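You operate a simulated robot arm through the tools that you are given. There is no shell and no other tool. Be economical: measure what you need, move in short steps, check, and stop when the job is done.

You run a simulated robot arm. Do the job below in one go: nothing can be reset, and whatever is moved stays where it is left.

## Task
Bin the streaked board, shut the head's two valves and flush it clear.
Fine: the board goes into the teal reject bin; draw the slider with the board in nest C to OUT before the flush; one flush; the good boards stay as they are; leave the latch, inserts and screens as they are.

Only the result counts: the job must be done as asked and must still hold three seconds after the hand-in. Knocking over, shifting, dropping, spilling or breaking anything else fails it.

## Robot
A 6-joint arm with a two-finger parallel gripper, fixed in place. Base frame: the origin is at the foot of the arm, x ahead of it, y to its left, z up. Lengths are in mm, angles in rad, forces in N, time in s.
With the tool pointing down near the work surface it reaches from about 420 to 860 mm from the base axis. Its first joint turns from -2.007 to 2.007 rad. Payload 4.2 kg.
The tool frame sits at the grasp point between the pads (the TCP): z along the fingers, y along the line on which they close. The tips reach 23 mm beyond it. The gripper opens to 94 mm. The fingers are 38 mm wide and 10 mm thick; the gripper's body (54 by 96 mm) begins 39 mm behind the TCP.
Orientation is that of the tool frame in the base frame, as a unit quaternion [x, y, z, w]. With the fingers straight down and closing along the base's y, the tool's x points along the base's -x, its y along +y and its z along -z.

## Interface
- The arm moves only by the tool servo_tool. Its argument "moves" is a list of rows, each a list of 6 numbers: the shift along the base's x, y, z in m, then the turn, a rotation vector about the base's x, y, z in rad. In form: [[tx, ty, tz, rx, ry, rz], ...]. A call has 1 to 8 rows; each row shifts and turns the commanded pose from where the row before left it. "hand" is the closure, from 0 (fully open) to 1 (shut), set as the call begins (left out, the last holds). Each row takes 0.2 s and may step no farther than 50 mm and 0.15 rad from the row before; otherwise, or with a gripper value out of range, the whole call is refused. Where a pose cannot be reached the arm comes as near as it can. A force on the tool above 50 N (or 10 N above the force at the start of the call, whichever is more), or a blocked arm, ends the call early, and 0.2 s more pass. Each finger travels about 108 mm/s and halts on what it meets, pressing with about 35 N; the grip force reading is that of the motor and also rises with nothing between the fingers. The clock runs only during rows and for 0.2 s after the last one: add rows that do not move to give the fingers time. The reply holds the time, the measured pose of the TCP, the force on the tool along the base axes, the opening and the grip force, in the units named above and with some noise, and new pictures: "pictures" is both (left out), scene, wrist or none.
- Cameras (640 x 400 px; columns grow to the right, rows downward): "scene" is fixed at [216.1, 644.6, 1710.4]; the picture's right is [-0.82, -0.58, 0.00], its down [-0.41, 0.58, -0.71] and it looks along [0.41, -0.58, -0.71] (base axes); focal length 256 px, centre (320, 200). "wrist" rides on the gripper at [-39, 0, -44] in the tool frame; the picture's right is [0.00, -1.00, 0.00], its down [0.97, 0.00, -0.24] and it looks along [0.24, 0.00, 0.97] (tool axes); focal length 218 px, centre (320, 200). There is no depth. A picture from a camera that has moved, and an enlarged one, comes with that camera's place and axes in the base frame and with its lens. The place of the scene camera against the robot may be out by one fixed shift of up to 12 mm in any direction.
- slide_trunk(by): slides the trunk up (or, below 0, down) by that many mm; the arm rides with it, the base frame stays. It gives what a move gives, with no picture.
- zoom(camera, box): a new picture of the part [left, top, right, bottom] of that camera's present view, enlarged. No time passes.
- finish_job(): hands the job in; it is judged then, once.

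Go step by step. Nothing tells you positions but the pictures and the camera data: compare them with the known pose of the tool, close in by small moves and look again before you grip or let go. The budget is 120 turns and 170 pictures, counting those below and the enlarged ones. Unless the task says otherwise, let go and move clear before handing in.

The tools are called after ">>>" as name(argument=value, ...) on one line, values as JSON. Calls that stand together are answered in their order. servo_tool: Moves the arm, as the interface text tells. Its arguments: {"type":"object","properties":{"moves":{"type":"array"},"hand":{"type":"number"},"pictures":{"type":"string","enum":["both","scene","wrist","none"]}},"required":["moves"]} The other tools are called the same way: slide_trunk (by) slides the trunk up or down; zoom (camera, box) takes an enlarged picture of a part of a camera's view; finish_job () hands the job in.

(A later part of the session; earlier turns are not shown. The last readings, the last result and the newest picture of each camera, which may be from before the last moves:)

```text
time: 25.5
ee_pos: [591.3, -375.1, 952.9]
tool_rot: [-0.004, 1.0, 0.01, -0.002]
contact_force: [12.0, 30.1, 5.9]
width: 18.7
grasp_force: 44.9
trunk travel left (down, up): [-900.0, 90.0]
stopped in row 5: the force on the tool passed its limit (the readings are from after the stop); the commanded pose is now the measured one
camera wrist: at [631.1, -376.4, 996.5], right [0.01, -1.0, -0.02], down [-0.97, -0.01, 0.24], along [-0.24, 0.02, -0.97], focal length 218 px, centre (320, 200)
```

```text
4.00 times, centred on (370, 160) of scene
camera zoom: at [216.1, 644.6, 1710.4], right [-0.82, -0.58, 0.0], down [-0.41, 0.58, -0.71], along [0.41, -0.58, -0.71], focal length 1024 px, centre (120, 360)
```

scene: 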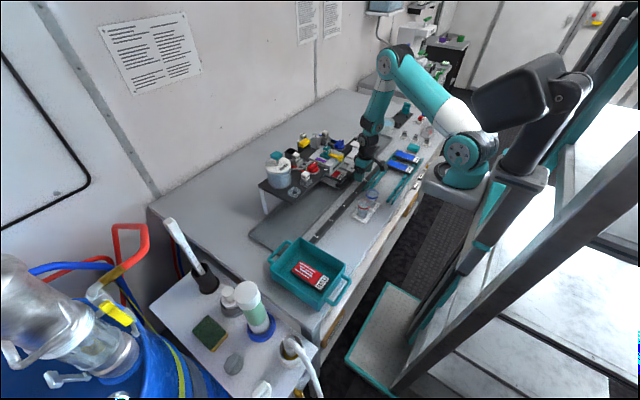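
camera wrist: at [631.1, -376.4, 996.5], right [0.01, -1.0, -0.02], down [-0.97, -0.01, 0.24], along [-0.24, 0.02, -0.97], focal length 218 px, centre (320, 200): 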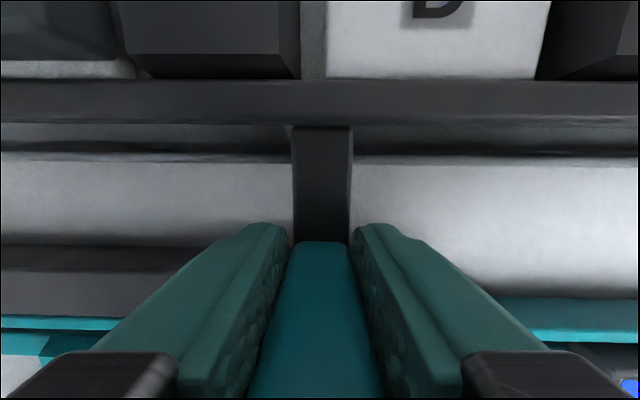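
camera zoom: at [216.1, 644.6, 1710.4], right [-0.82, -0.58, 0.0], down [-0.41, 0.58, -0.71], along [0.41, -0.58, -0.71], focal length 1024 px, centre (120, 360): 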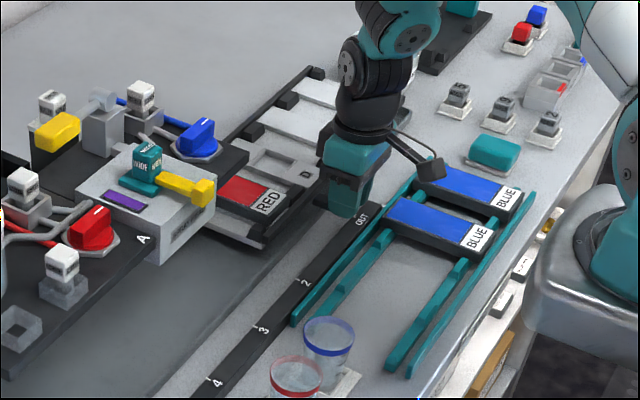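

It has met an end stop at a travel of ~150 mm. I'll release the peg, rise and compare it with the OUT mark.

>>> servo_tool(moves=[[0, 0, 0, 0, 0, 0], [0, 0, 0, 0, 0, 0], [0, 0, 0.04, 0, 0, 0], [0, 0, 0.045, 0, 0, 0], [-0.02, 0, 0.04, 0, 0, 0], [0, 0, 0, 0, 0, 0]], hand=0.5, pictures="wrist")

>>> zoom(camera="wrist", box=[200, 80, 440, 230])

```text
time: 26.9
ee_pos: [571.5, -379.7, 1078.3]
tool_rot: [-0.003, 1.0, 0.008, -0.003]
contact_force: [1.2, 0.2, 0.5]
width: 46.8
grasp_force: 0.1
trunk travel left (down, up): [-900.0, 90.0]
camera wrist: at [610.6, -380.6, 1121.0], right [0.01, -1.0, -0.02], down [-0.97, -0.01, 0.25], along [-0.25, 0.01, -0.97], focal length 218 px, centre (320, 200)
```

wrist: 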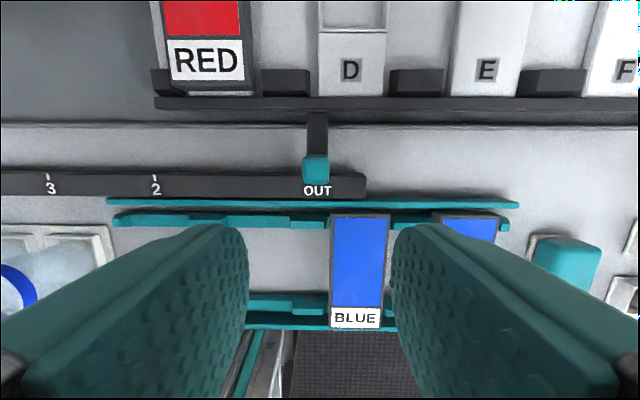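

```text
2.67 times, centred on (320, 155) of wrist
camera zoom: at [610.6, -380.6, 1121.0], right [0.01, -1.0, -0.02], down [-0.97, -0.01, 0.25], along [-0.25, 0.01, -0.97], focal length 582 px, centre (320, 320)
```

zoom: 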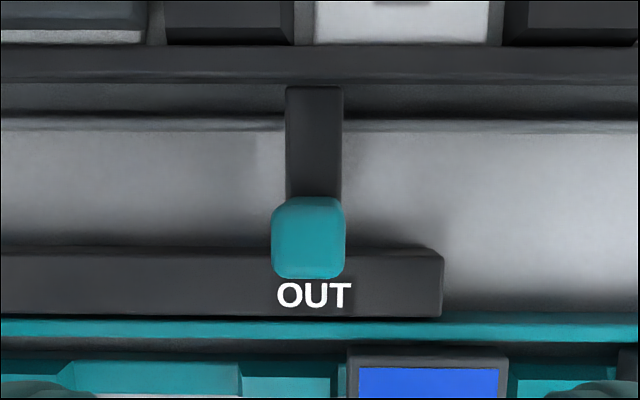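

The peg is exactly at OUT. Next I'll level the tool and move above valve B (blue) for a precise look.

>>> servo_tool(moves=[[0, 0, 0.045, -0.016, -0.006, -0.006], [0, 0, 0.045, 0, 0, 0], [0.03, 0.035, 0, 0, 0, 0], [0.03, 0.035, 0, 0, 0, 0], [0.03, 0.035, 0, 0, 0, 0], [0.03, 0.035, 0, 0, 0, 0], [0, 0, 0, 0, 0, 0]], pictures="wrist")

>>> zoom(camera="wrist", box=[200, 60, 440, 210])

>>> zoom(camera="scene", box=[290, 120, 380, 180])

```text
time: 28.5
ee_pos: [692.8, -238.3, 1167.0]
tool_rot: [0.001, 1.0, 0.0, -0.001]
contact_force: [0.4, -0.1, -1.0]
width: 47.1
grasp_force: 0.2
trunk travel left (down, up): [-900.0, 90.0]
camera wrist: at [729.8, -238.7, 1210.5], right [0.0, -1.0, 0.0], down [-0.97, 0.0, 0.24], along [-0.24, 0.0, -0.97], focal length 218 px, centre (320, 200)
```

wrist: 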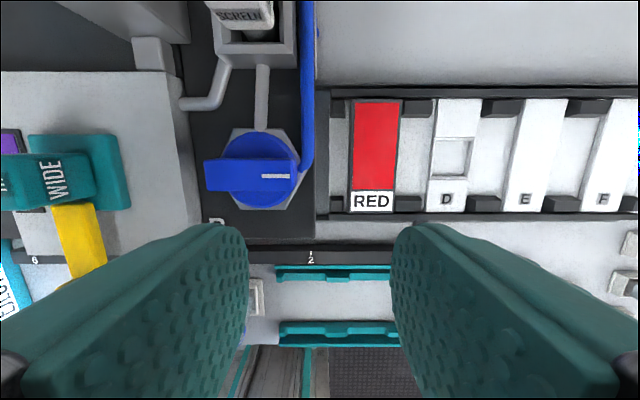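

```text
2.67 times, centred on (320, 135) of wrist
camera zoom: at [729.8, -238.7, 1210.5], right [0.0, -1.0, 0.0], down [-0.97, 0.0, 0.24], along [-0.24, 0.0, -0.97], focal length 582 px, centre (320, 373)
```

zoom: 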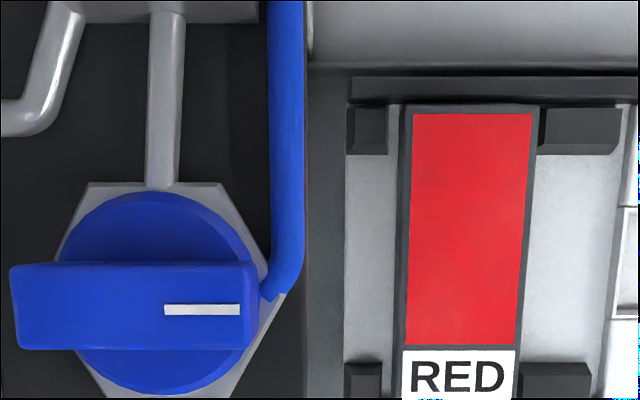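

```text
6.67 times, centred on (335, 150) of scene
camera zoom: at [216.1, 644.6, 1710.4], right [-0.82, -0.58, 0.0], down [-0.41, 0.58, -0.71], along [0.41, -0.58, -0.71], focal length 1706 px, centre (220, 533)
```

zoom: 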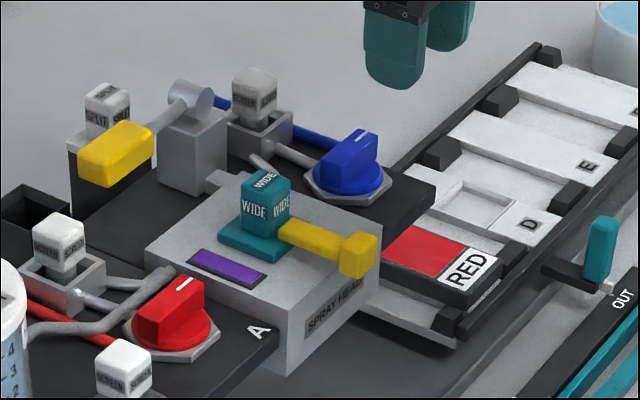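

Valve B's bar is about 48×17 mm, centre (714.5,-201), top z≈1094. I'll turn the tool +90° above it so the fingers straddle the bar.

>>> servo_tool(moves=[[0.0043, 0.0075, 0, 0, 0, 0.1428], [0.0043, 0.0075, 0, 0, 0, 0.1428], [0.0043, 0.0075, 0, 0, 0, 0.1428], [0.0043, 0.0075, 0, 0, 0, 0.1428], [0.0043, 0.0075, 0, 0, 0, 0.1428], [0, 0, 0, 0, 0, 0.1428], [0, 0, 0, 0, 0, 0.1428], [0, 0, 0, 0, 0, 0.1428]], pictures="none")

>>> servo_tool(moves=[[0, 0, 0, 0, 0, 0.1428], [0, 0, 0, 0, 0, 0.1428], [0, 0, 0, 0, 0, 0.1428], [0, 0, -0.015, 0, 0, 0], [0, 0, 0, 0, 0, 0]])

>>> zoom(camera="scene", box=[290, 110, 380, 170])

```text
time: 30.3
ee_pos: [712.2, -201.4, 1167.2]
tool_rot: [-0.542, 0.841, 0.0, 0.0]
contact_force: [0.0, -0.2, 0.1]
width: 47.3
grasp_force: 0.2
trunk travel left (down, up): [-900.0, 90.0]
```

```text
time: 31.5
ee_pos: [712.8, -201.6, 1152.1]
tool_rot: [0.707, -0.707, 0.0, 0.001]
contact_force: [-0.6, -0.6, 0.1]
width: 47.3
grasp_force: 0.0
trunk travel left (down, up): [-900.0, 90.0]
camera wrist: at [711.9, -163.4, 1195.9], right [1.0, 0.0, 0.0], down [0.0, -0.97, 0.24], along [0.0, -0.24, -0.97], focal length 218 px, centre (320, 200)
```

scene: 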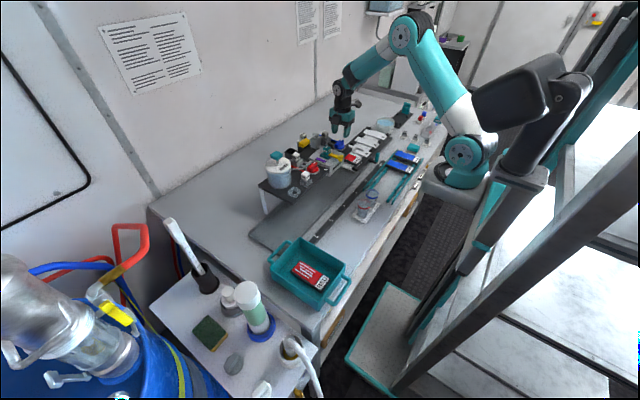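
wrist: 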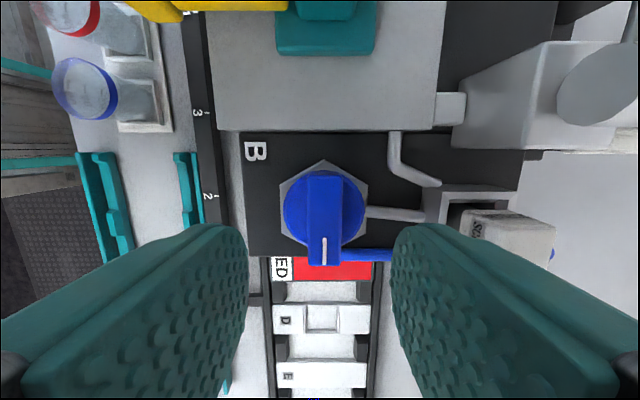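

```text
6.67 times, centred on (335, 140) of scene
camera zoom: at [216.1, 644.6, 1710.4], right [-0.82, -0.58, 0.0], down [-0.41, 0.58, -0.71], along [0.41, -0.58, -0.71], focal length 1706 px, centre (220, 600)
```

zoom: 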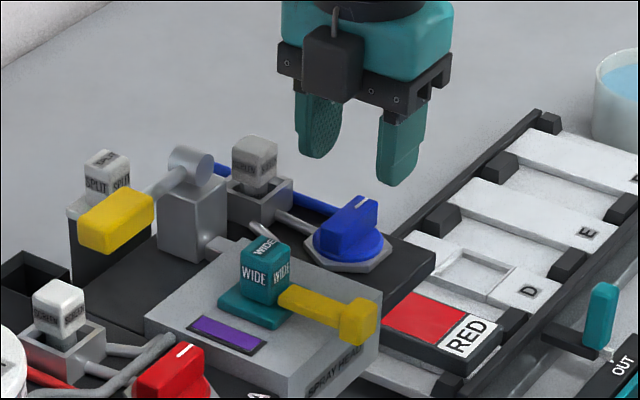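

Bar is well centred between the fingers. Lowering onto it.

>>> servo_tool(moves=[[0.0015, 0.001, -0.02, 0, 0, 0], [0, 0, -0.02, 0, 0, 0], [0, 0, -0.014, 0, 0, 0], [0, 0, 0, 0, 0, 0]], pictures="wrist")

>>> zoom(camera="scene", box=[290, 110, 380, 170])

```text
time: 32.5
ee_pos: [713.6, -201.9, 1100.1]
tool_rot: [-0.707, 0.708, -0.001, 0.001]
contact_force: [-2.0, 0.7, 15.1]
width: 46.4
grasp_force: 0.1
trunk travel left (down, up): [-900.0, 90.0]
camera wrist: at [712.8, -162.3, 1143.4], right [1.0, 0.0, 0.0], down [0.0, -0.97, 0.24], along [0.0, -0.24, -0.97], focal length 218 px, centre (320, 200)
```

wrist: 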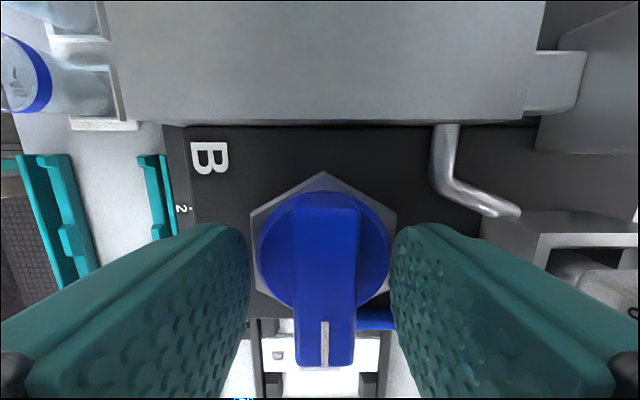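

```text
6.67 times, centred on (335, 140) of scene
camera zoom: at [216.1, 644.6, 1710.4], right [-0.82, -0.58, 0.0], down [-0.41, 0.58, -0.71], along [0.41, -0.58, -0.71], focal length 1706 px, centre (220, 600)
```

zoom: 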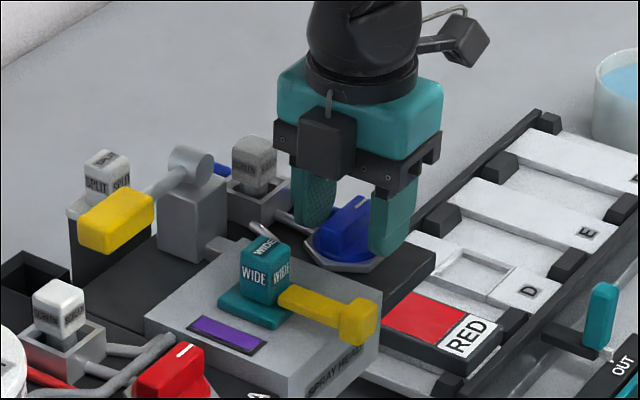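

Fingertips touch the knob's disc lightly. I'll raise 3 mm, centre, and close on the bar.

>>> servo_tool(moves=[[0.001, 0.003, 0.004, 0, 0, 0], [0, 0, 0, 0, 0, 0]], pictures="none")

>>> servo_tool(moves=[[0, 0, 0, 0, 0, 0], [0, 0, 0, 0, 0, 0], [0, 0, 0, 0, 0, 0]], hand=0.9, pictures="wrist")

```text
time: 33.1
ee_pos: [714.6, -196.0, 1102.9]
tool_rot: [-0.707, 0.707, 0.0, -0.001]
contact_force: [0.5, 0.5, 0.1]
width: 47.1
grasp_force: 0.0
trunk travel left (down, up): [-900.0, 90.0]
```

```text
time: 33.9
ee_pos: [715.6, -197.1, 1102.7]
tool_rot: [-0.707, 0.708, 0.0, 0.0]
contact_force: [1.9, 0.3, -3.1]
width: 16.9
grasp_force: 44.7
trunk travel left (down, up): [-900.0, 90.0]
camera wrist: at [714.3, -159.2, 1145.8], right [1.0, 0.0, 0.0], down [0.0, -0.97, 0.24], along [0.0, -0.24, -0.97], focal length 218 px, centre (320, 200)
```

wrist: 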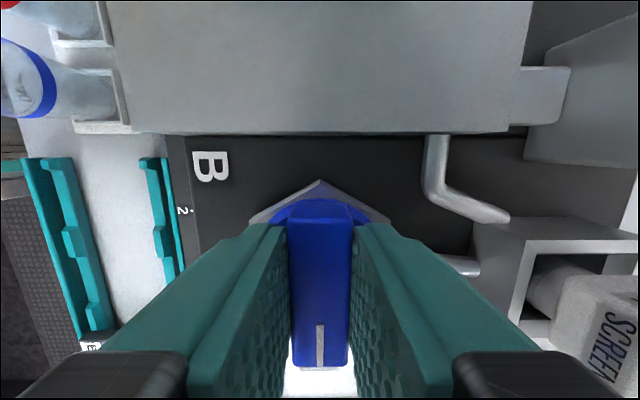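

The bar is held. I'll try a gentle clockwise turn.

>>> servo_tool(moves=[[0, 0, 0, 0, 0, -0.06], [0, 0, 0, 0, 0, -0.06], [0, 0, 0, 0, 0, -0.06], [0, 0, 0, 0, 0, 0]], pictures="wrist")

```text
time: 34.9
ee_pos: [714.7, -195.8, 1101.7]
tool_rot: [-0.641, 0.768, 0.001, 0.0]
contact_force: [0.5, 1.6, -2.3]
width: 22.4
grasp_force: 44.8
trunk travel left (down, up): [-900.0, 90.0]
camera wrist: at [721.3, -159.3, 1145.9], right [0.98, -0.18, 0.0], down [-0.17, -0.96, 0.24], along [-0.04, -0.23, -0.97], focal length 218 px, centre (320, 200)
```

wrist: 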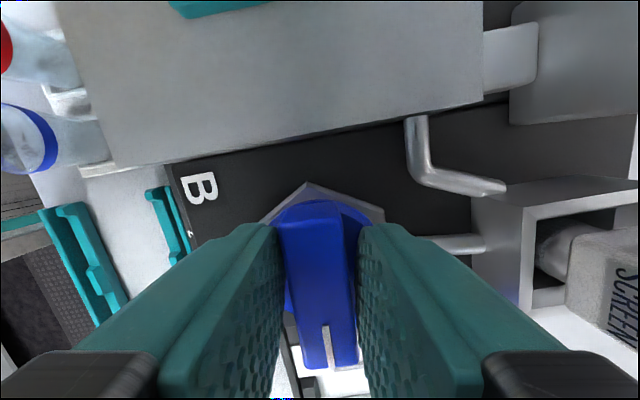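

The fingers are being forced open: the bar doesn't turn clockwise. I'll go back and try counter-clockwise.

>>> servo_tool(moves=[[0, 0, 0, 0, 0, 0.06], [0, 0, 0, 0, 0, 0.06], [0, 0, 0, 0, 0, 0.06], [0, 0, 0, 0, 0, 0.06], [0, 0, 0, 0, 0, 0.06], [0, 0, 0, 0, 0, 0.06], [0, 0, 0, 0, 0, 0]], pictures="wrist")

```text
time: 36.5
ee_pos: [715.0, -198.6, 1102.3]
tool_rot: [0.768, -0.641, 0.0, 0.0]
contact_force: [-2.1, -3.1, 2.1]
width: 17.2
grasp_force: 44.8
trunk travel left (down, up): [-900.0, 90.0]
camera wrist: at [707.0, -160.4, 1145.9], right [0.98, 0.18, 0.0], down [0.17, -0.96, 0.24], along [0.04, -0.24, -0.97], focal length 218 px, centre (320, 200)
```

wrist: 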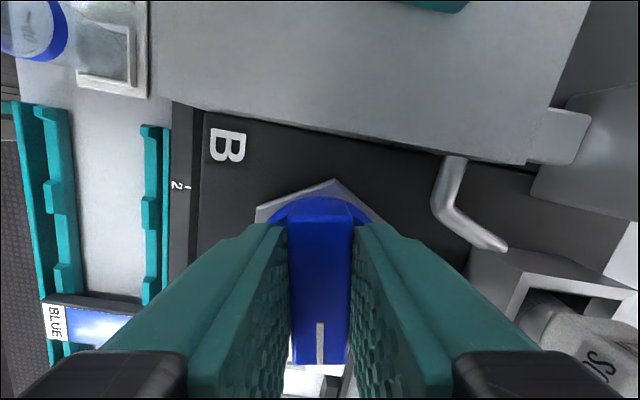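

It turns counter-clockwise. Continuing the quarter turn.

>>> servo_tool(moves=[[0, 0, 0, 0, 0, 0.08], [0, 0, 0, 0, 0, 0.08], [0, 0, 0, 0, 0, 0.08], [0, 0, 0, 0, 0, 0.08], [0, 0, 0, 0, 0, 0.08], [0, 0, 0, 0, 0, 0.08], [0, 0, 0, 0, 0, 0.08], [0, 0, 0, 0, 0, 0.08]], pictures="wrist")

```text
time: 38.3
ee_pos: [714.2, -198.4, 1101.4]
tool_rot: [0.93, -0.368, -0.001, 0.0]
contact_force: [-15.6, -9.8, -1.7]
width: 17.0
grasp_force: 45.8
trunk travel left (down, up): [-900.0, 90.0]
camera wrist: at [684.6, -172.8, 1146.0], right [0.68, 0.73, 0.0], down [0.71, -0.66, 0.24], along [0.17, -0.16, -0.97], focal length 218 px, centre (320, 200)
```

wrist: 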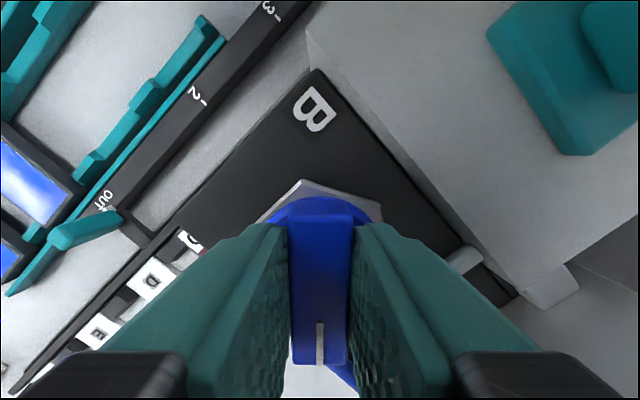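

>>> servo_tool(moves=[[-0.001, -0.0005, 0, 0, 0, 0.08], [-0.001, -0.0005, 0, 0, 0, 0.08], [0, -0.0005, 0, 0, 0, 0.08], [0, -0.0005, 0, 0, 0, 0.08], [0, 0, 0, 0, 0, 0.08], [0, 0, 0, 0, 0, 0.08], [0, 0, 0, 0, 0, 0.08], [0, 0, 0, 0, 0, 0.08]], pictures="wrist")

```text
time: 39.7
ee_pos: [714.0, -199.8, 1101.3]
tool_rot: [0.986, -0.166, -0.001, 0.008]
contact_force: [-6.1, -23.5, -0.6]
width: 17.3
grasp_force: 45.0
out of reach, approached as far as the arm can: row 6
trunk travel left (down, up): [-900.0, 90.0]
stopped in row 6: the force on the tool passed its limit (the readings are from after the stop); the commanded pose is now the measured one
camera wrist: at [676.0, -186.2, 1145.8], right [0.33, 0.94, -0.02], down [0.92, -0.31, 0.24], along [0.22, -0.09, -0.97], focal length 218 px, centre (320, 200)
```

wrist: 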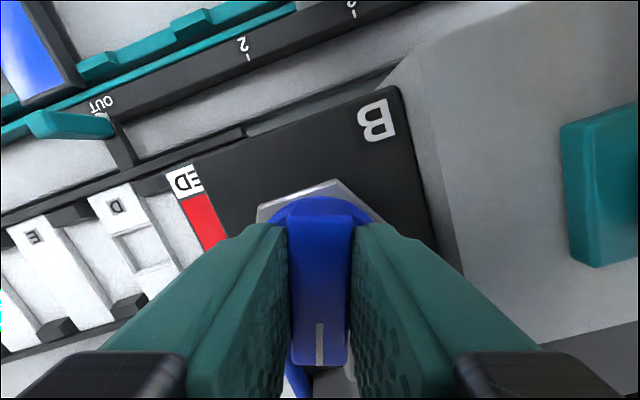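

The wrist reached its limit at about 71° of turn. I'll let go, lift, swing the tool back by 180° and re-grip for the rest.

>>> servo_tool(moves=[[0, 0, 0, 0, 0, 0], [0, 0, 0, 0, 0, 0], [0, 0, 0.02, 0, 0, 0], [0, 0, 0.025, 0.0154, -0.0046, 0], [0, 0, 0, 0, 0, -0.1428], [0, 0, 0, 0, 0, -0.1428], [0, 0, 0, 0, 0, -0.1428], [0, 0, 0, 0, 0, -0.1428]], hand=0.5, pictures="none")

>>> servo_tool(moves=[[0, 0, 0, 0, 0, -0.1428], [0, 0, 0, 0, 0, -0.1428], [0, 0, 0, 0, 0, -0.1428], [0, 0, 0, 0, 0, -0.1428], [0, 0, 0, 0, 0, -0.1428], [0, 0, 0, 0, 0, -0.1428], [0, 0, 0, 0, 0, -0.1428], [0, 0, 0, 0, 0, -0.1428]], pictures="none")

>>> servo_tool(moves=[[0, 0, 0, 0, 0, -0.1428], [0, 0, 0, 0, 0, -0.1428], [0, 0, 0, 0, 0, -0.1428], [0, 0, 0, 0, 0, -0.1428], [0, 0, 0, 0, 0, -0.1428], [0, 0, 0, 0, 0, -0.1428], [0, 0, 0, 0, 0, -0.1428], [0, 0, 0, 0, 0, -0.1428]], pictures="none")

>>> servo_tool(moves=[[0, 0, 0, 0, 0, -0.1428], [0, 0, 0, 0, 0, -0.1428], [0, 0, 0, 0, 0, 0]])

```text
time: 41.5
ee_pos: [713.8, -193.6, 1146.6]
tool_rot: [0.9, -0.435, 0.0, -0.001]
contact_force: [-0.2, 0.2, -0.3]
width: 47.3
grasp_force: 0.1
trunk travel left (down, up): [-900.0, 90.0]
```

```text
time: 43.3
ee_pos: [715.2, -193.7, 1148.2]
tool_rot: [-0.522, 0.853, -0.001, 0.0]
contact_force: [0.6, 0.6, -0.2]
width: 46.9
grasp_force: 0.1
trunk travel left (down, up): [-900.0, 90.0]
```

```text
time: 45.1
ee_pos: [714.2, -194.2, 1148.0]
tool_rot: [0.022, 1.0, -0.001, -0.001]
contact_force: [0.9, -0.6, 0.5]
width: 47.0
grasp_force: 0.1
trunk travel left (down, up): [-900.0, 90.0]
```

```text
time: 45.9
ee_pos: [715.2, -194.4, 1147.4]
tool_rot: [0.164, 0.986, -0.002, -0.001]
contact_force: [0.2, -1.0, -0.5]
width: 46.8
grasp_force: 0.0
trunk travel left (down, up): [-900.0, 90.0]
camera wrist: at [751.0, -207.4, 1190.5], right [-0.32, -0.95, 0.0], down [-0.92, 0.31, 0.24], along [-0.23, 0.08, -0.97], focal length 218 px, centre (320, 200)
```

scene: 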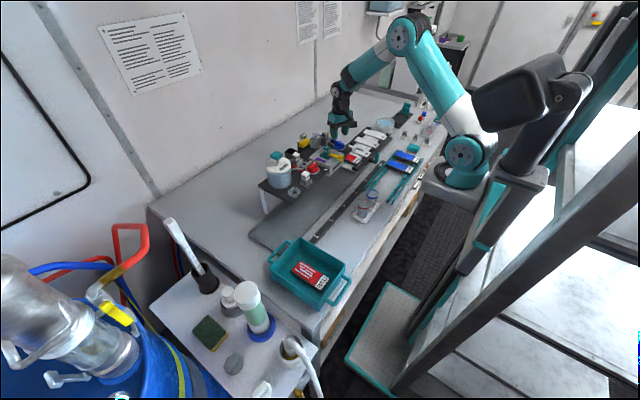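
wrist: 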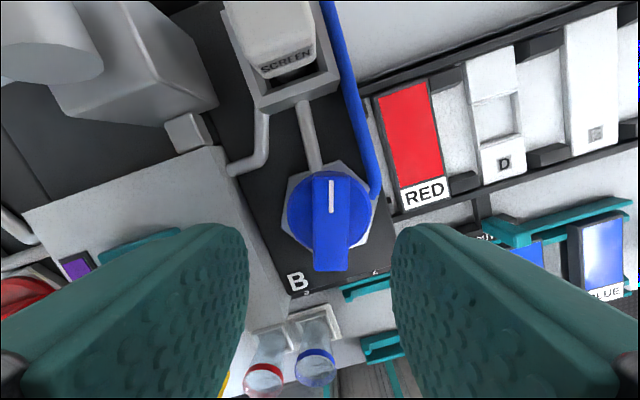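

The bar is parallel to the fingers, about 5 mm off toward -y. I'll centre, lower and re-grip.

>>> servo_tool(moves=[[0, -0.0058, -0.015, 0, 0, 0], [0, 0, -0.02, 0, 0, 0], [0, 0, -0.01, 0, 0, 0], [0, 0, 0, 0, 0, 0]], pictures="wrist")

>>> servo_tool(moves=[[0, 0, 0, 0, 0, 0], [0, 0, 0, 0, 0, 0], [0, 0, 0, 0, 0, 0]], hand=0.9, pictures="wrist")

```text
time: 46.9
ee_pos: [714.7, -199.7, 1102.0]
tool_rot: [0.162, 0.987, -0.001, -0.001]
contact_force: [-0.3, -0.1, -0.2]
width: 46.9
grasp_force: 0.0
trunk travel left (down, up): [-900.0, 90.0]
camera wrist: at [751.5, -213.0, 1145.4], right [-0.32, -0.95, 0.0], down [-0.92, 0.31, 0.24], along [-0.23, 0.07, -0.97], focal length 218 px, centre (320, 200)
```

wrist: 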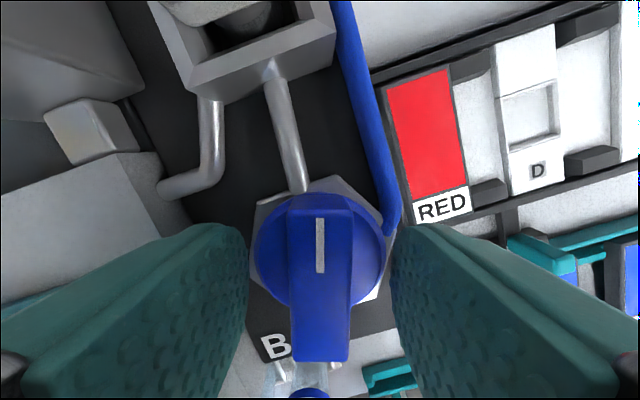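

```text
time: 47.7
ee_pos: [716.1, -199.8, 1102.9]
tool_rot: [0.162, 0.987, -0.001, 0.0]
contact_force: [-0.5, -0.9, -2.2]
width: 16.9
grasp_force: 45.0
trunk travel left (down, up): [-900.0, 90.0]
camera wrist: at [751.5, -213.0, 1145.5], right [-0.32, -0.95, 0.0], down [-0.92, 0.31, 0.24], along [-0.23, 0.07, -0.97], focal length 218 px, centre (320, 200)
```

wrist: 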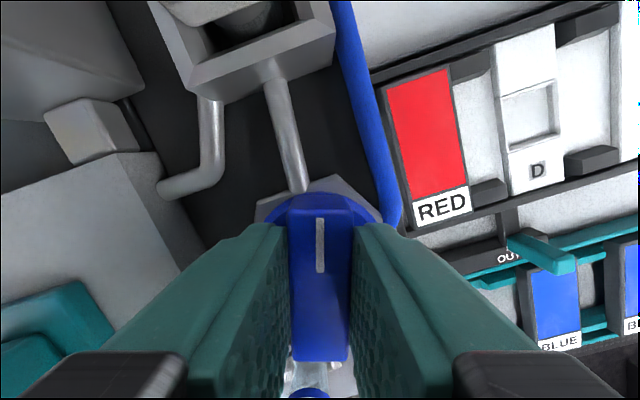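

Gripped again. Turning the remaining 19° and feeling for the stop.

>>> servo_tool(moves=[[0, 0, 0, 0, 0, 0.08], [0, 0, 0, 0, 0, 0.08], [0, 0, 0, 0, 0, 0.08], [0, 0, 0, 0, 0, 0.08], [0, 0, 0, 0, 0, 0.05], [0, 0, 0, 0, 0, 0]], pictures="wrist")

```text
time: 49.1
ee_pos: [714.8, -200.5, 1102.2]
tool_rot: [-0.022, 1.0, -0.001, -0.001]
contact_force: [7.4, 3.5, -6.8]
width: 17.3
grasp_force: 45.1
trunk travel left (down, up): [-900.0, 90.0]
camera wrist: at [753.4, -198.8, 1145.5], right [0.04, -1.0, 0.0], down [-0.97, -0.04, 0.24], along [-0.24, -0.01, -0.97], focal length 218 px, centre (320, 200)
```

wrist: 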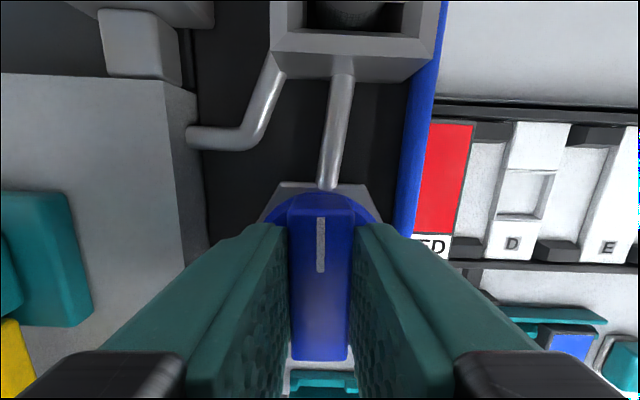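

Turned 90°+; I'll press a little further to learn whether there is an end stop here.

>>> servo_tool(moves=[[0, 0, 0, 0, 0, 0.06], [0, 0, 0, 0, 0, 0.06], [0, 0, 0, 0, 0, 0]], pictures="wrist")

```text
time: 49.9
ee_pos: [714.6, -199.5, 1102.2]
tool_rot: [-0.082, 0.997, -0.001, -0.002]
contact_force: [2.0, 7.0, -7.2]
width: 21.9
grasp_force: 45.0
trunk travel left (down, up): [-900.0, 90.0]
camera wrist: at [752.0, -194.1, 1145.6], right [0.16, -0.99, 0.0], down [-0.96, -0.16, 0.24], along [-0.24, -0.04, -0.97], focal length 218 px, centre (320, 200)
```

wrist: 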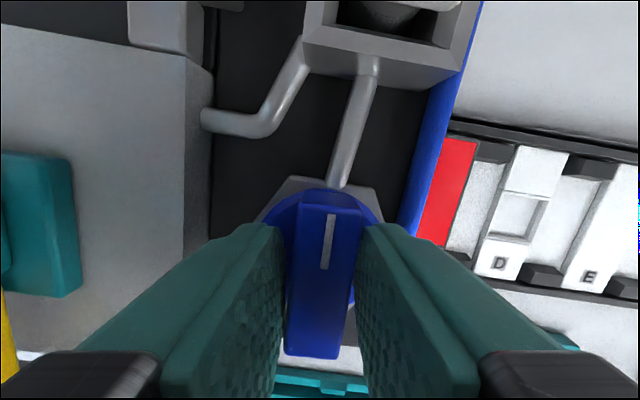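

There's a stop at 90°, so the valve has two end positions. I'll let go, lift and inspect valve B against valve A.

>>> servo_tool(moves=[[0, 0, 0, 0, 0, -0.08], [0, 0, 0, 0, 0, -0.085], [0, 0, 0.03, 0, 0, 0], [0, 0.02, 0.045, 0, 0, 0], [0, 0.04, 0.0, 0, 0, 0], [0, 0.03, 0, 0, 0, 0], [0, 0, 0, 0, 0, 0]], hand=0.5)

>>> zoom(camera="scene", box=[275, 125, 365, 185])

>>> zoom(camera="wrist", box=[380, 80, 540, 240])

```text
time: 51.5
ee_pos: [714.6, -110.4, 1178.0]
tool_rot: [0.001, 1.0, 0.0, 0.0]
contact_force: [-0.5, 0.5, 0.7]
width: 46.7
grasp_force: 0.1
trunk travel left (down, up): [-900.0, 90.0]
camera wrist: at [753.0, -111.0, 1221.2], right [0.0, -1.0, 0.0], down [-0.97, 0.0, 0.24], along [-0.24, 0.0, -0.97], focal length 218 px, centre (320, 200)
```

scene: 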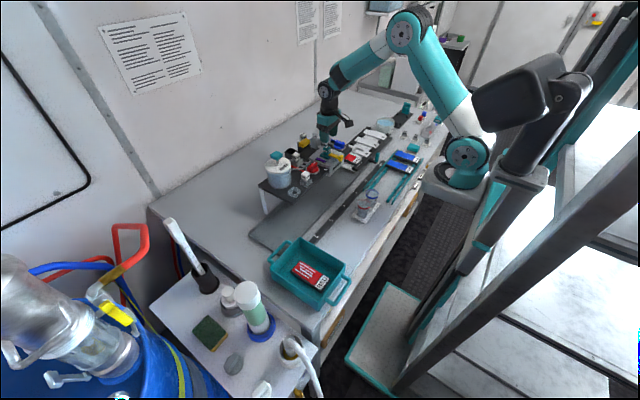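
wrist: 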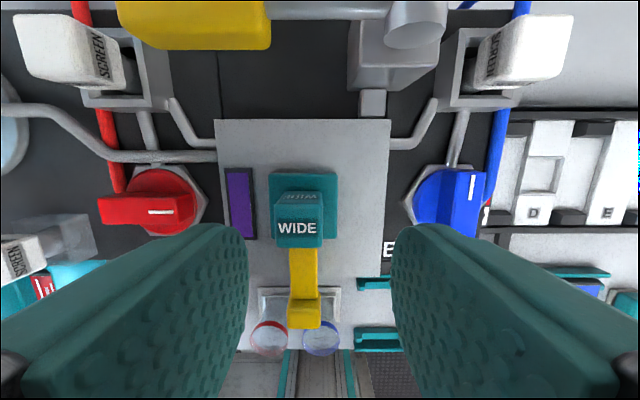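

```text
6.67 times, centred on (320, 155) of scene
camera zoom: at [216.1, 644.6, 1710.4], right [-0.82, -0.58, 0.0], down [-0.41, 0.58, -0.71], along [0.41, -0.58, -0.71], focal length 1706 px, centre (320, 500)
```

zoom: 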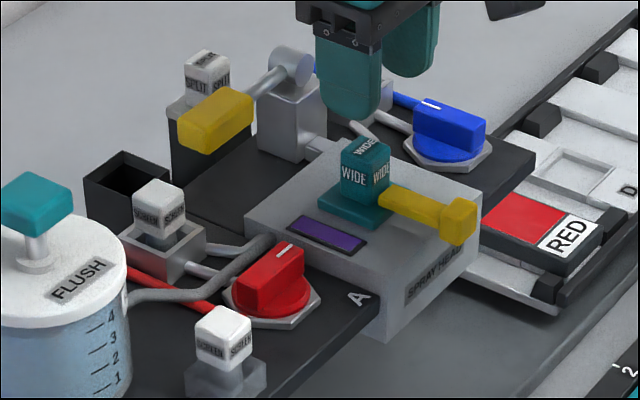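

```text
2.50 times, centred on (460, 160) of wrist
camera zoom: at [753.0, -111.0, 1221.2], right [0.0, -1.0, 0.0], down [-0.97, 0.0, 0.24], along [-0.24, 0.0, -0.97], focal length 546 px, centre (-30, 300)
```

zoom: 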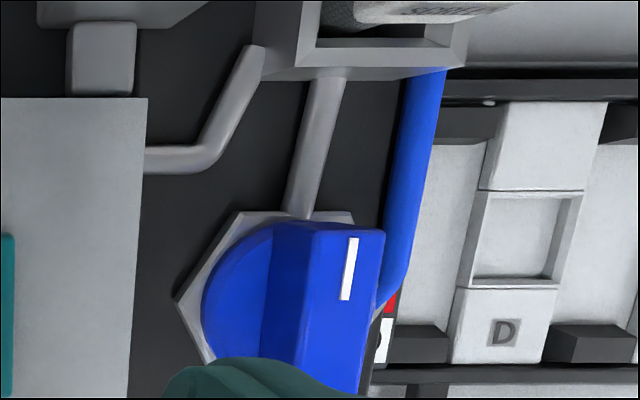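

The head's sight window is purple (red+blue mixed), which fits both valves having been open at the start; B is now at its other end, shut. Now valve A at about (715,-1): I'll turn the tool −90° above it.

>>> servo_tool(moves=[[0, 0.0137, 0, 0, 0, -0.1428], [0, 0.0137, 0, 0, 0, -0.1428], [0, 0.0137, 0, 0, 0, -0.1428], [0, 0.0137, 0, 0, 0, -0.1428], [0, 0.0137, 0, 0, 0, -0.1428], [0, 0.0137, 0, 0, 0, -0.1428], [0, 0.0137, 0, 0, 0, -0.1428], [0, 0.0137, 0, 0, 0, -0.1428]], pictures="none")

>>> servo_tool(moves=[[0, 0, 0, 0, 0, -0.1428], [0, 0, 0, 0, 0, -0.1428], [0, 0, 0, 0, 0, -0.1428], [0, 0, -0.02, 0, 0, 0], [0, 0, 0, 0, 0, 0]], pictures="wrist")

```text
time: 53.3
ee_pos: [713.9, -0.4, 1177.5]
tool_rot: [0.541, 0.841, 0.0, 0.0]
contact_force: [0.1, 0.3, 0.5]
width: 47.2
grasp_force: 0.1
trunk travel left (down, up): [-900.0, 90.0]
```

```text
time: 54.5
ee_pos: [714.3, 0.3, 1155.5]
tool_rot: [0.707, 0.707, -0.002, -0.001]
contact_force: [1.5, -0.7, -0.2]
width: 47.0
grasp_force: 0.1
trunk travel left (down, up): [-900.0, 90.0]
camera wrist: at [713.2, -40.0, 1200.4], right [-1.0, 0.0, 0.0], down [0.0, 0.97, 0.24], along [0.0, 0.24, -0.97], focal length 218 px, centre (320, 200)
```

wrist: 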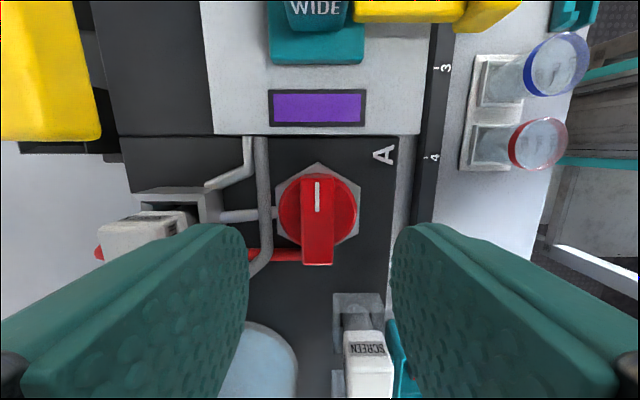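

Centred on valve A. I'll narrow the fingers a bit and lower.

>>> servo_tool(moves=[[0.0005, -0.002, -0.015, 0, 0, 0], [0, 0, -0.02, 0, 0, 0], [0, 0, -0.0165, 0, 0, 0], [0, 0, 0, 0, 0, 0]], hand=0.6, pictures="wrist")

```text
time: 55.5
ee_pos: [714.8, -2.6, 1105.3]
tool_rot: [0.707, 0.707, -0.001, 0.0]
contact_force: [-0.7, 0.5, -0.1]
width: 37.7
grasp_force: 0.2
trunk travel left (down, up): [-900.0, 90.0]
camera wrist: at [713.9, -42.0, 1149.2], right [-1.0, 0.0, 0.0], down [0.0, 0.97, 0.24], along [0.0, 0.24, -0.97], focal length 218 px, centre (320, 200)
```

wrist: 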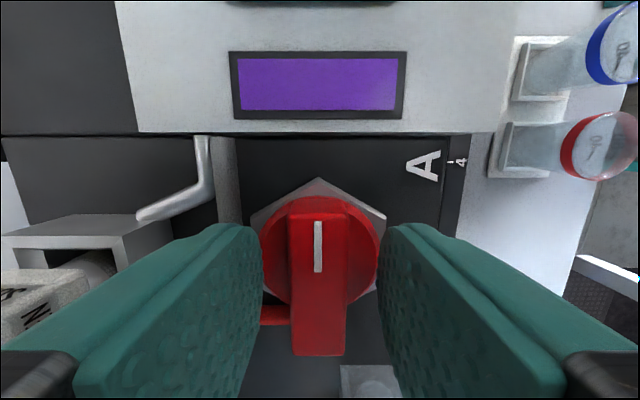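

>>> servo_tool(moves=[[0, 0, -0.003, 0, 0, 0], [0, 0, 0, 0, 0, 0], [0, 0, 0, 0, 0, 0]], hand=0.9, pictures="none")

>>> servo_tool(moves=[[0, 0, 0, 0, 0, 0.06], [0, 0, 0, 0, 0, 0.08], [0, 0, 0, 0, 0, 0.08], [0, 0, 0, 0, 0, 0.08], [0, 0, 0, 0, 0, 0]], pictures="wrist")

```text
time: 56.3
ee_pos: [715.9, -2.2, 1104.9]
tool_rot: [0.708, 0.707, 0.001, 0.001]
contact_force: [2.4, -2.1, 26.6]
width: 16.9
grasp_force: 45.0
trunk travel left (down, up): [-900.0, 90.0]
```

```text
time: 57.5
ee_pos: [715.5, -1.3, 1103.6]
tool_rot: [0.594, 0.805, 0.001, 0.001]
contact_force: [10.8, 0.7, 34.0]
width: 17.2
grasp_force: 44.8
trunk travel left (down, up): [-900.0, 90.0]
camera wrist: at [726.4, -40.1, 1148.2], right [-0.96, -0.3, 0.0], down [-0.29, 0.93, 0.24], along [-0.07, 0.23, -0.97], focal length 218 px, centre (320, 200)
```

wrist: 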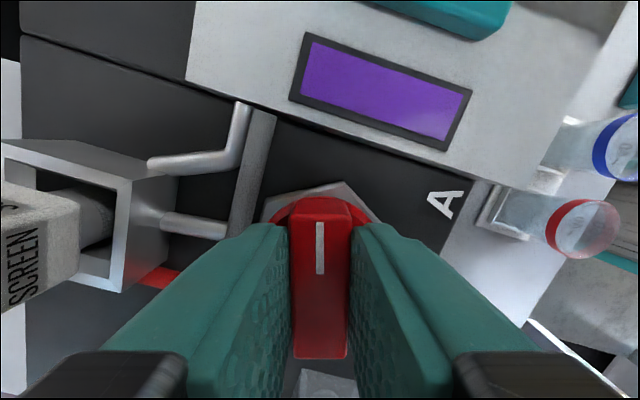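

It turns the same way. I'll relieve the vertical load slightly and continue.

>>> servo_tool(moves=[[0, 0, 0.002, 0, 0, 0.08], [0, 0, 0.001, 0, 0, 0.09], [0, 0, 0, 0, 0, 0.09], [0, 0, 0, 0, 0, 0.09], [0, 0, 0, 0, 0, 0.09], [0, 0, 0, 0, 0, 0.09], [0, 0, 0, 0, 0, 0.09], [0, 0, 0, 0, 0, 0.09]], pictures="none")

>>> servo_tool(moves=[[0, 0, 0, 0, 0, 0.09], [0, 0, 0, 0, 0, 0.09], [0, 0, 0, 0, 0, 0.09], [0, 0, 0, 0, 0, 0.09], [0, 0, 0, 0, 0, 0.09], [0, 0, 0, 0, 0, 0.09], [0, 0, 0, 0, 0, 0.09], [0, 0, 0, 0, 0, 0]], pictures="wrist")

```text
time: 59.3
ee_pos: [716.0, -1.2, 1104.4]
tool_rot: [0.276, 0.961, -0.001, 0.0]
contact_force: [25.4, 12.7, -9.9]
width: 17.2
grasp_force: 44.9
trunk travel left (down, up): [-900.0, 90.0]
```

```text
time: 61.1
ee_pos: [717.0, 0.2, 1105.3]
tool_rot: [-0.035, 0.999, -0.001, 0.001]
contact_force: [22.1, 26.6, -14.9]
width: 18.2
grasp_force: 44.2
trunk travel left (down, up): [-900.0, 90.0]
camera wrist: at [755.0, 2.3, 1148.4], right [0.07, -1.0, 0.0], down [-0.97, -0.07, 0.24], along [-0.24, -0.02, -0.97], focal length 218 px, centre (320, 200)
```

wrist: 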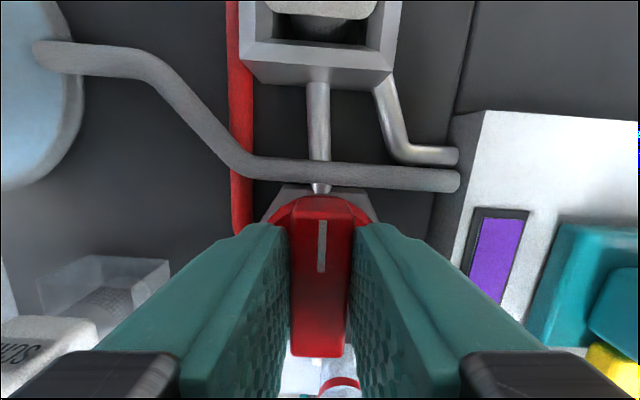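

Valve A is at its stop too. Releasing and lifting to view both.

>>> servo_tool(moves=[[0, 0, 0, 0, 0, 0], [0, 0, 0, 0, 0, 0], [0, 0, 0.03, 0, 0, -0.07], [0, 0, 0.05, 0, 0, 0], [0, 0, 0.05, 0, 0, 0], [0.0, 0, 0.04, 0, 0, 0], [0, -0.03, 0.0, 0, 0, 0], [0, 0, 0, 0, 0, 0]], hand=0.6)

>>> zoom(camera="scene", box=[255, 125, 365, 205])

```text
time: 62.9
ee_pos: [715.4, -32.6, 1276.9]
tool_rot: [0.001, 1.0, -0.001, -0.001]
contact_force: [0.2, 0.0, 1.1]
width: 37.7
grasp_force: 0.0
trunk travel left (down, up): [-900.0, 90.0]
camera wrist: at [753.2, -33.0, 1319.9], right [0.0, -1.0, 0.0], down [-0.97, 0.0, 0.24], along [-0.24, 0.0, -0.97], focal length 218 px, centre (320, 200)
```

scene: 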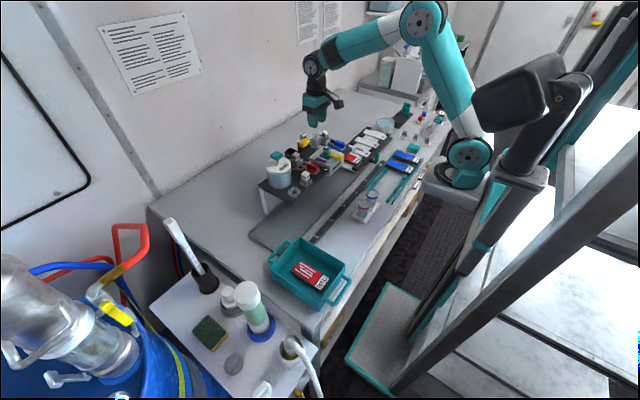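
wrist: 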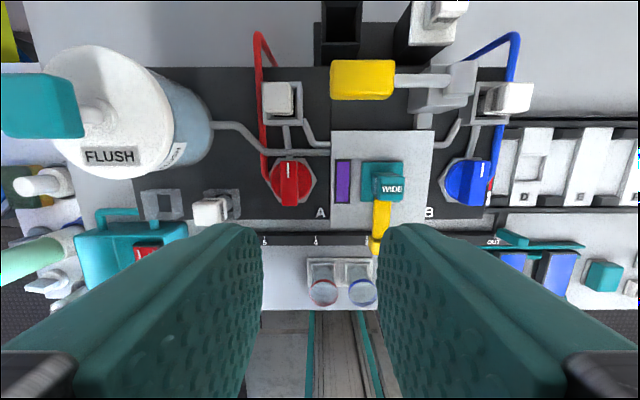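

```text
5.00 times, centred on (310, 165) of scene
camera zoom: at [216.1, 644.6, 1710.4], right [-0.82, -0.58, 0.0], down [-0.41, 0.58, -0.71], along [0.41, -0.58, -0.71], focal length 1280 px, centre (370, 375)
```

zoom: 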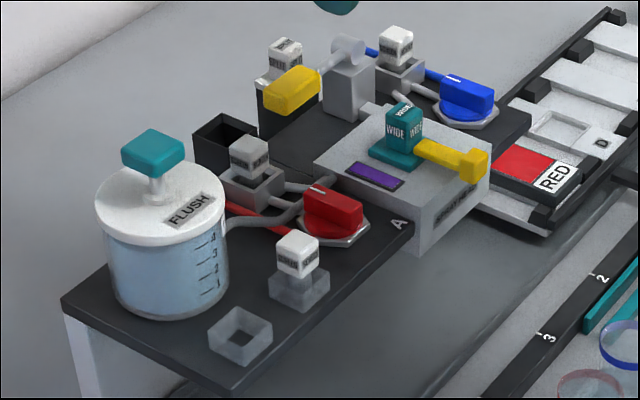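

Both valves now sit at their far stops. Next the flush plunger at about (777,120), top near z 1195: I'll close the fingers and move above it at a safe height.

>>> servo_tool(moves=[[0.01, 0.035, 0, 0, 0, 0], [0.01, 0.035, 0, 0, 0, 0], [0.01, 0.035, 0, 0, 0, 0], [0.015, 0.025, 0, 0, 0, 0], [0.012, 0.0225, 0, 0, 0, 0], [0, 0, 0, 0, 0, 0]], hand=1.0)

>>> zoom(camera="scene", box=[235, 105, 345, 205])

```text
time: 64.3
ee_pos: [772.5, 120.7, 1275.1]
tool_rot: [0.001, 1.0, -0.001, -0.001]
contact_force: [0.4, -0.2, 0.3]
width: 0.1
grasp_force: 35.0
trunk travel left (down, up): [-900.0, 90.0]
camera wrist: at [810.3, 119.9, 1319.0], right [0.0, -1.0, 0.0], down [-0.97, 0.0, 0.24], along [-0.24, 0.0, -0.97], focal length 218 px, centre (320, 200)
```

scene: 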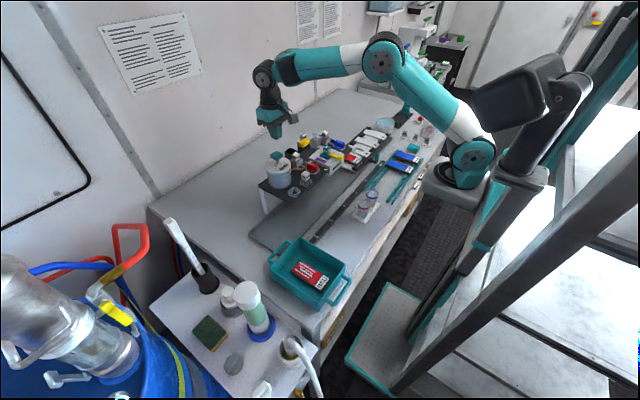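
wrist: 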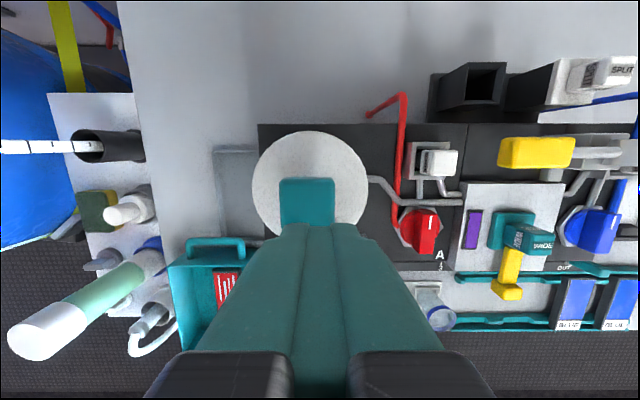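

```text
4.00 times, centred on (290, 155) of scene
camera zoom: at [216.1, 644.6, 1710.4], right [-0.82, -0.58, 0.0], down [-0.41, 0.58, -0.71], along [0.41, -0.58, -0.71], focal length 1024 px, centre (440, 380)
```

zoom: 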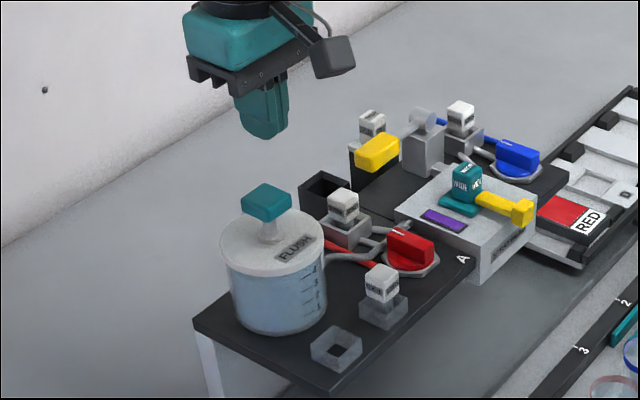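

Plunger's centre is about (777,127). I'll centre and descend close to its top.

>>> servo_tool(moves=[[0.0045, 0.0065, -0.015, 0, 0, 0], [0, 0, -0.02, 0, 0, 0], [0, 0, 0, 0, 0, 0]], pictures="wrist")

>>> zoom(camera="scene", box=[245, 125, 325, 195])

```text
time: 65.1
ee_pos: [776.5, 126.1, 1240.8]
tool_rot: [0.0, 1.0, -0.001, 0.0]
contact_force: [0.1, -0.3, -0.3]
width: 0.1
grasp_force: 34.6
trunk travel left (down, up): [-900.0, 90.0]
camera wrist: at [815.0, 125.5, 1284.0], right [0.0, -1.0, 0.0], down [-0.97, 0.0, 0.24], along [-0.24, 0.0, -0.97], focal length 218 px, centre (320, 200)
```

wrist: 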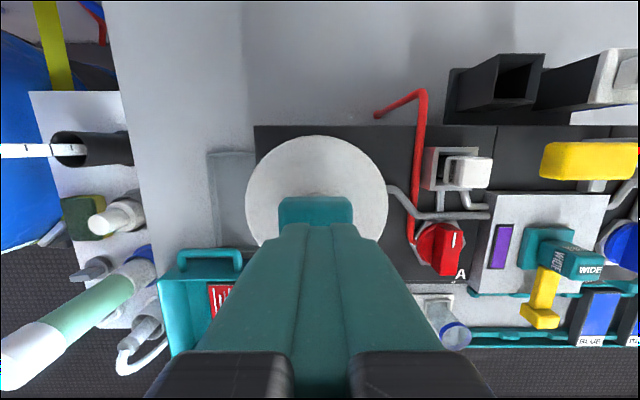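

```text
5.71 times, centred on (285, 160) of scene
camera zoom: at [216.1, 644.6, 1710.4], right [-0.82, -0.58, 0.0], down [-0.41, 0.58, -0.71], along [0.41, -0.58, -0.71], focal length 1463 px, centre (520, 429)
```

zoom: 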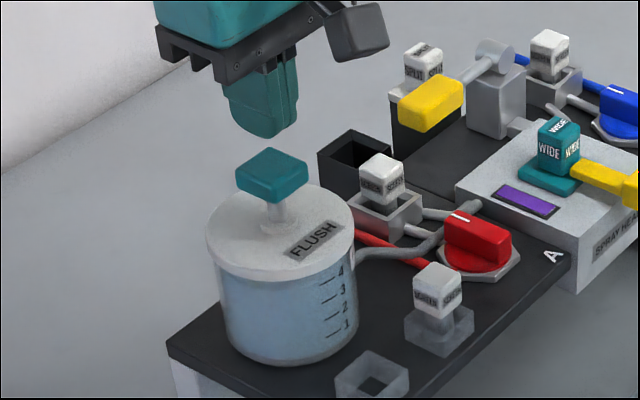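

Centred. One continuous press down, watching the force.

>>> servo_tool(moves=[[0, 0, -0.012, 0, 0, 0], [0, 0, -0.008, 0, 0, 0], [0, 0, -0.006, 0, 0, 0], [0, 0, -0.006, 0, 0, 0], [0, 0, -0.006, 0, 0, 0], [0, 0, -0.006, 0, 0, 0], [0, 0, -0.006, 0, 0, 0], [0, 0, 0, 0, 0, 0]], pictures="wrist")

>>> zoom(camera="scene", box=[245, 125, 325, 195])

```text
time: 66.9
ee_pos: [776.7, 126.4, 1193.5]
tool_rot: [0.0, 1.0, 0.0, 0.001]
contact_force: [-1.1, 0.4, 25.3]
width: 0.4
grasp_force: 34.9
trunk travel left (down, up): [-900.0, 90.0]
camera wrist: at [814.7, 126.1, 1237.4], right [0.0, -1.0, 0.0], down [-0.97, 0.0, 0.24], along [-0.24, 0.0, -0.97], focal length 218 px, centre (320, 200)
```

wrist: 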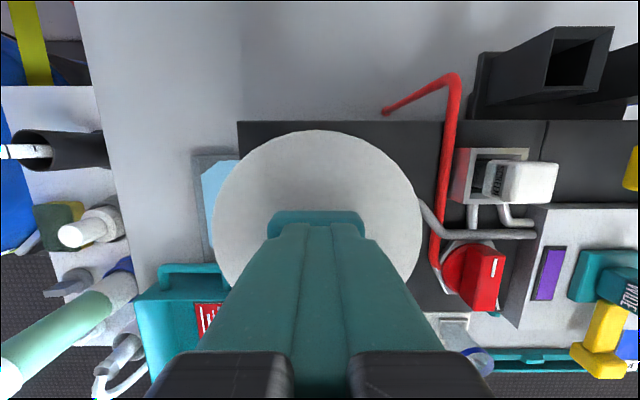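

```text
5.71 times, centred on (285, 160) of scene
camera zoom: at [216.1, 644.6, 1710.4], right [-0.82, -0.58, 0.0], down [-0.41, 0.58, -0.71], along [0.41, -0.58, -0.71], focal length 1463 px, centre (520, 429)
```

zoom: 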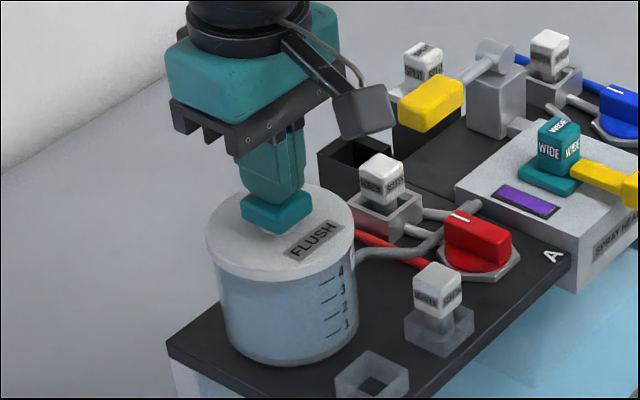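

Light-blue flush liquid has come out into the tray, so the flush is running. I'll hold still briefly and look at the head.

>>> servo_tool(moves=[[0, 0, 0, 0, 0, 0], [0, 0, 0, 0, 0, 0], [0, 0, 0, 0, 0, 0], [0, 0, 0, 0, 0, 0]], pictures="none")

>>> zoom(camera="scene", box=[235, 125, 395, 255])

```text
time: 67.9
ee_pos: [776.1, 125.6, 1192.7]
tool_rot: [0.0, 1.0, -0.001, 0.001]
contact_force: [3.1, 0.4, 32.3]
width: 0.2
grasp_force: 35.4
trunk travel left (down, up): [-900.0, 90.0]
```

```text
3.08 times, centred on (315, 190) of scene
camera zoom: at [216.1, 644.6, 1710.4], right [-0.82, -0.58, 0.0], down [-0.41, 0.58, -0.71], along [0.41, -0.58, -0.71], focal length 788 px, centre (335, 231)
```

zoom: 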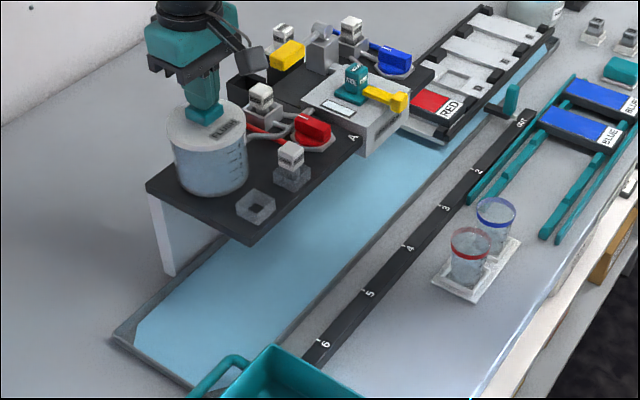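

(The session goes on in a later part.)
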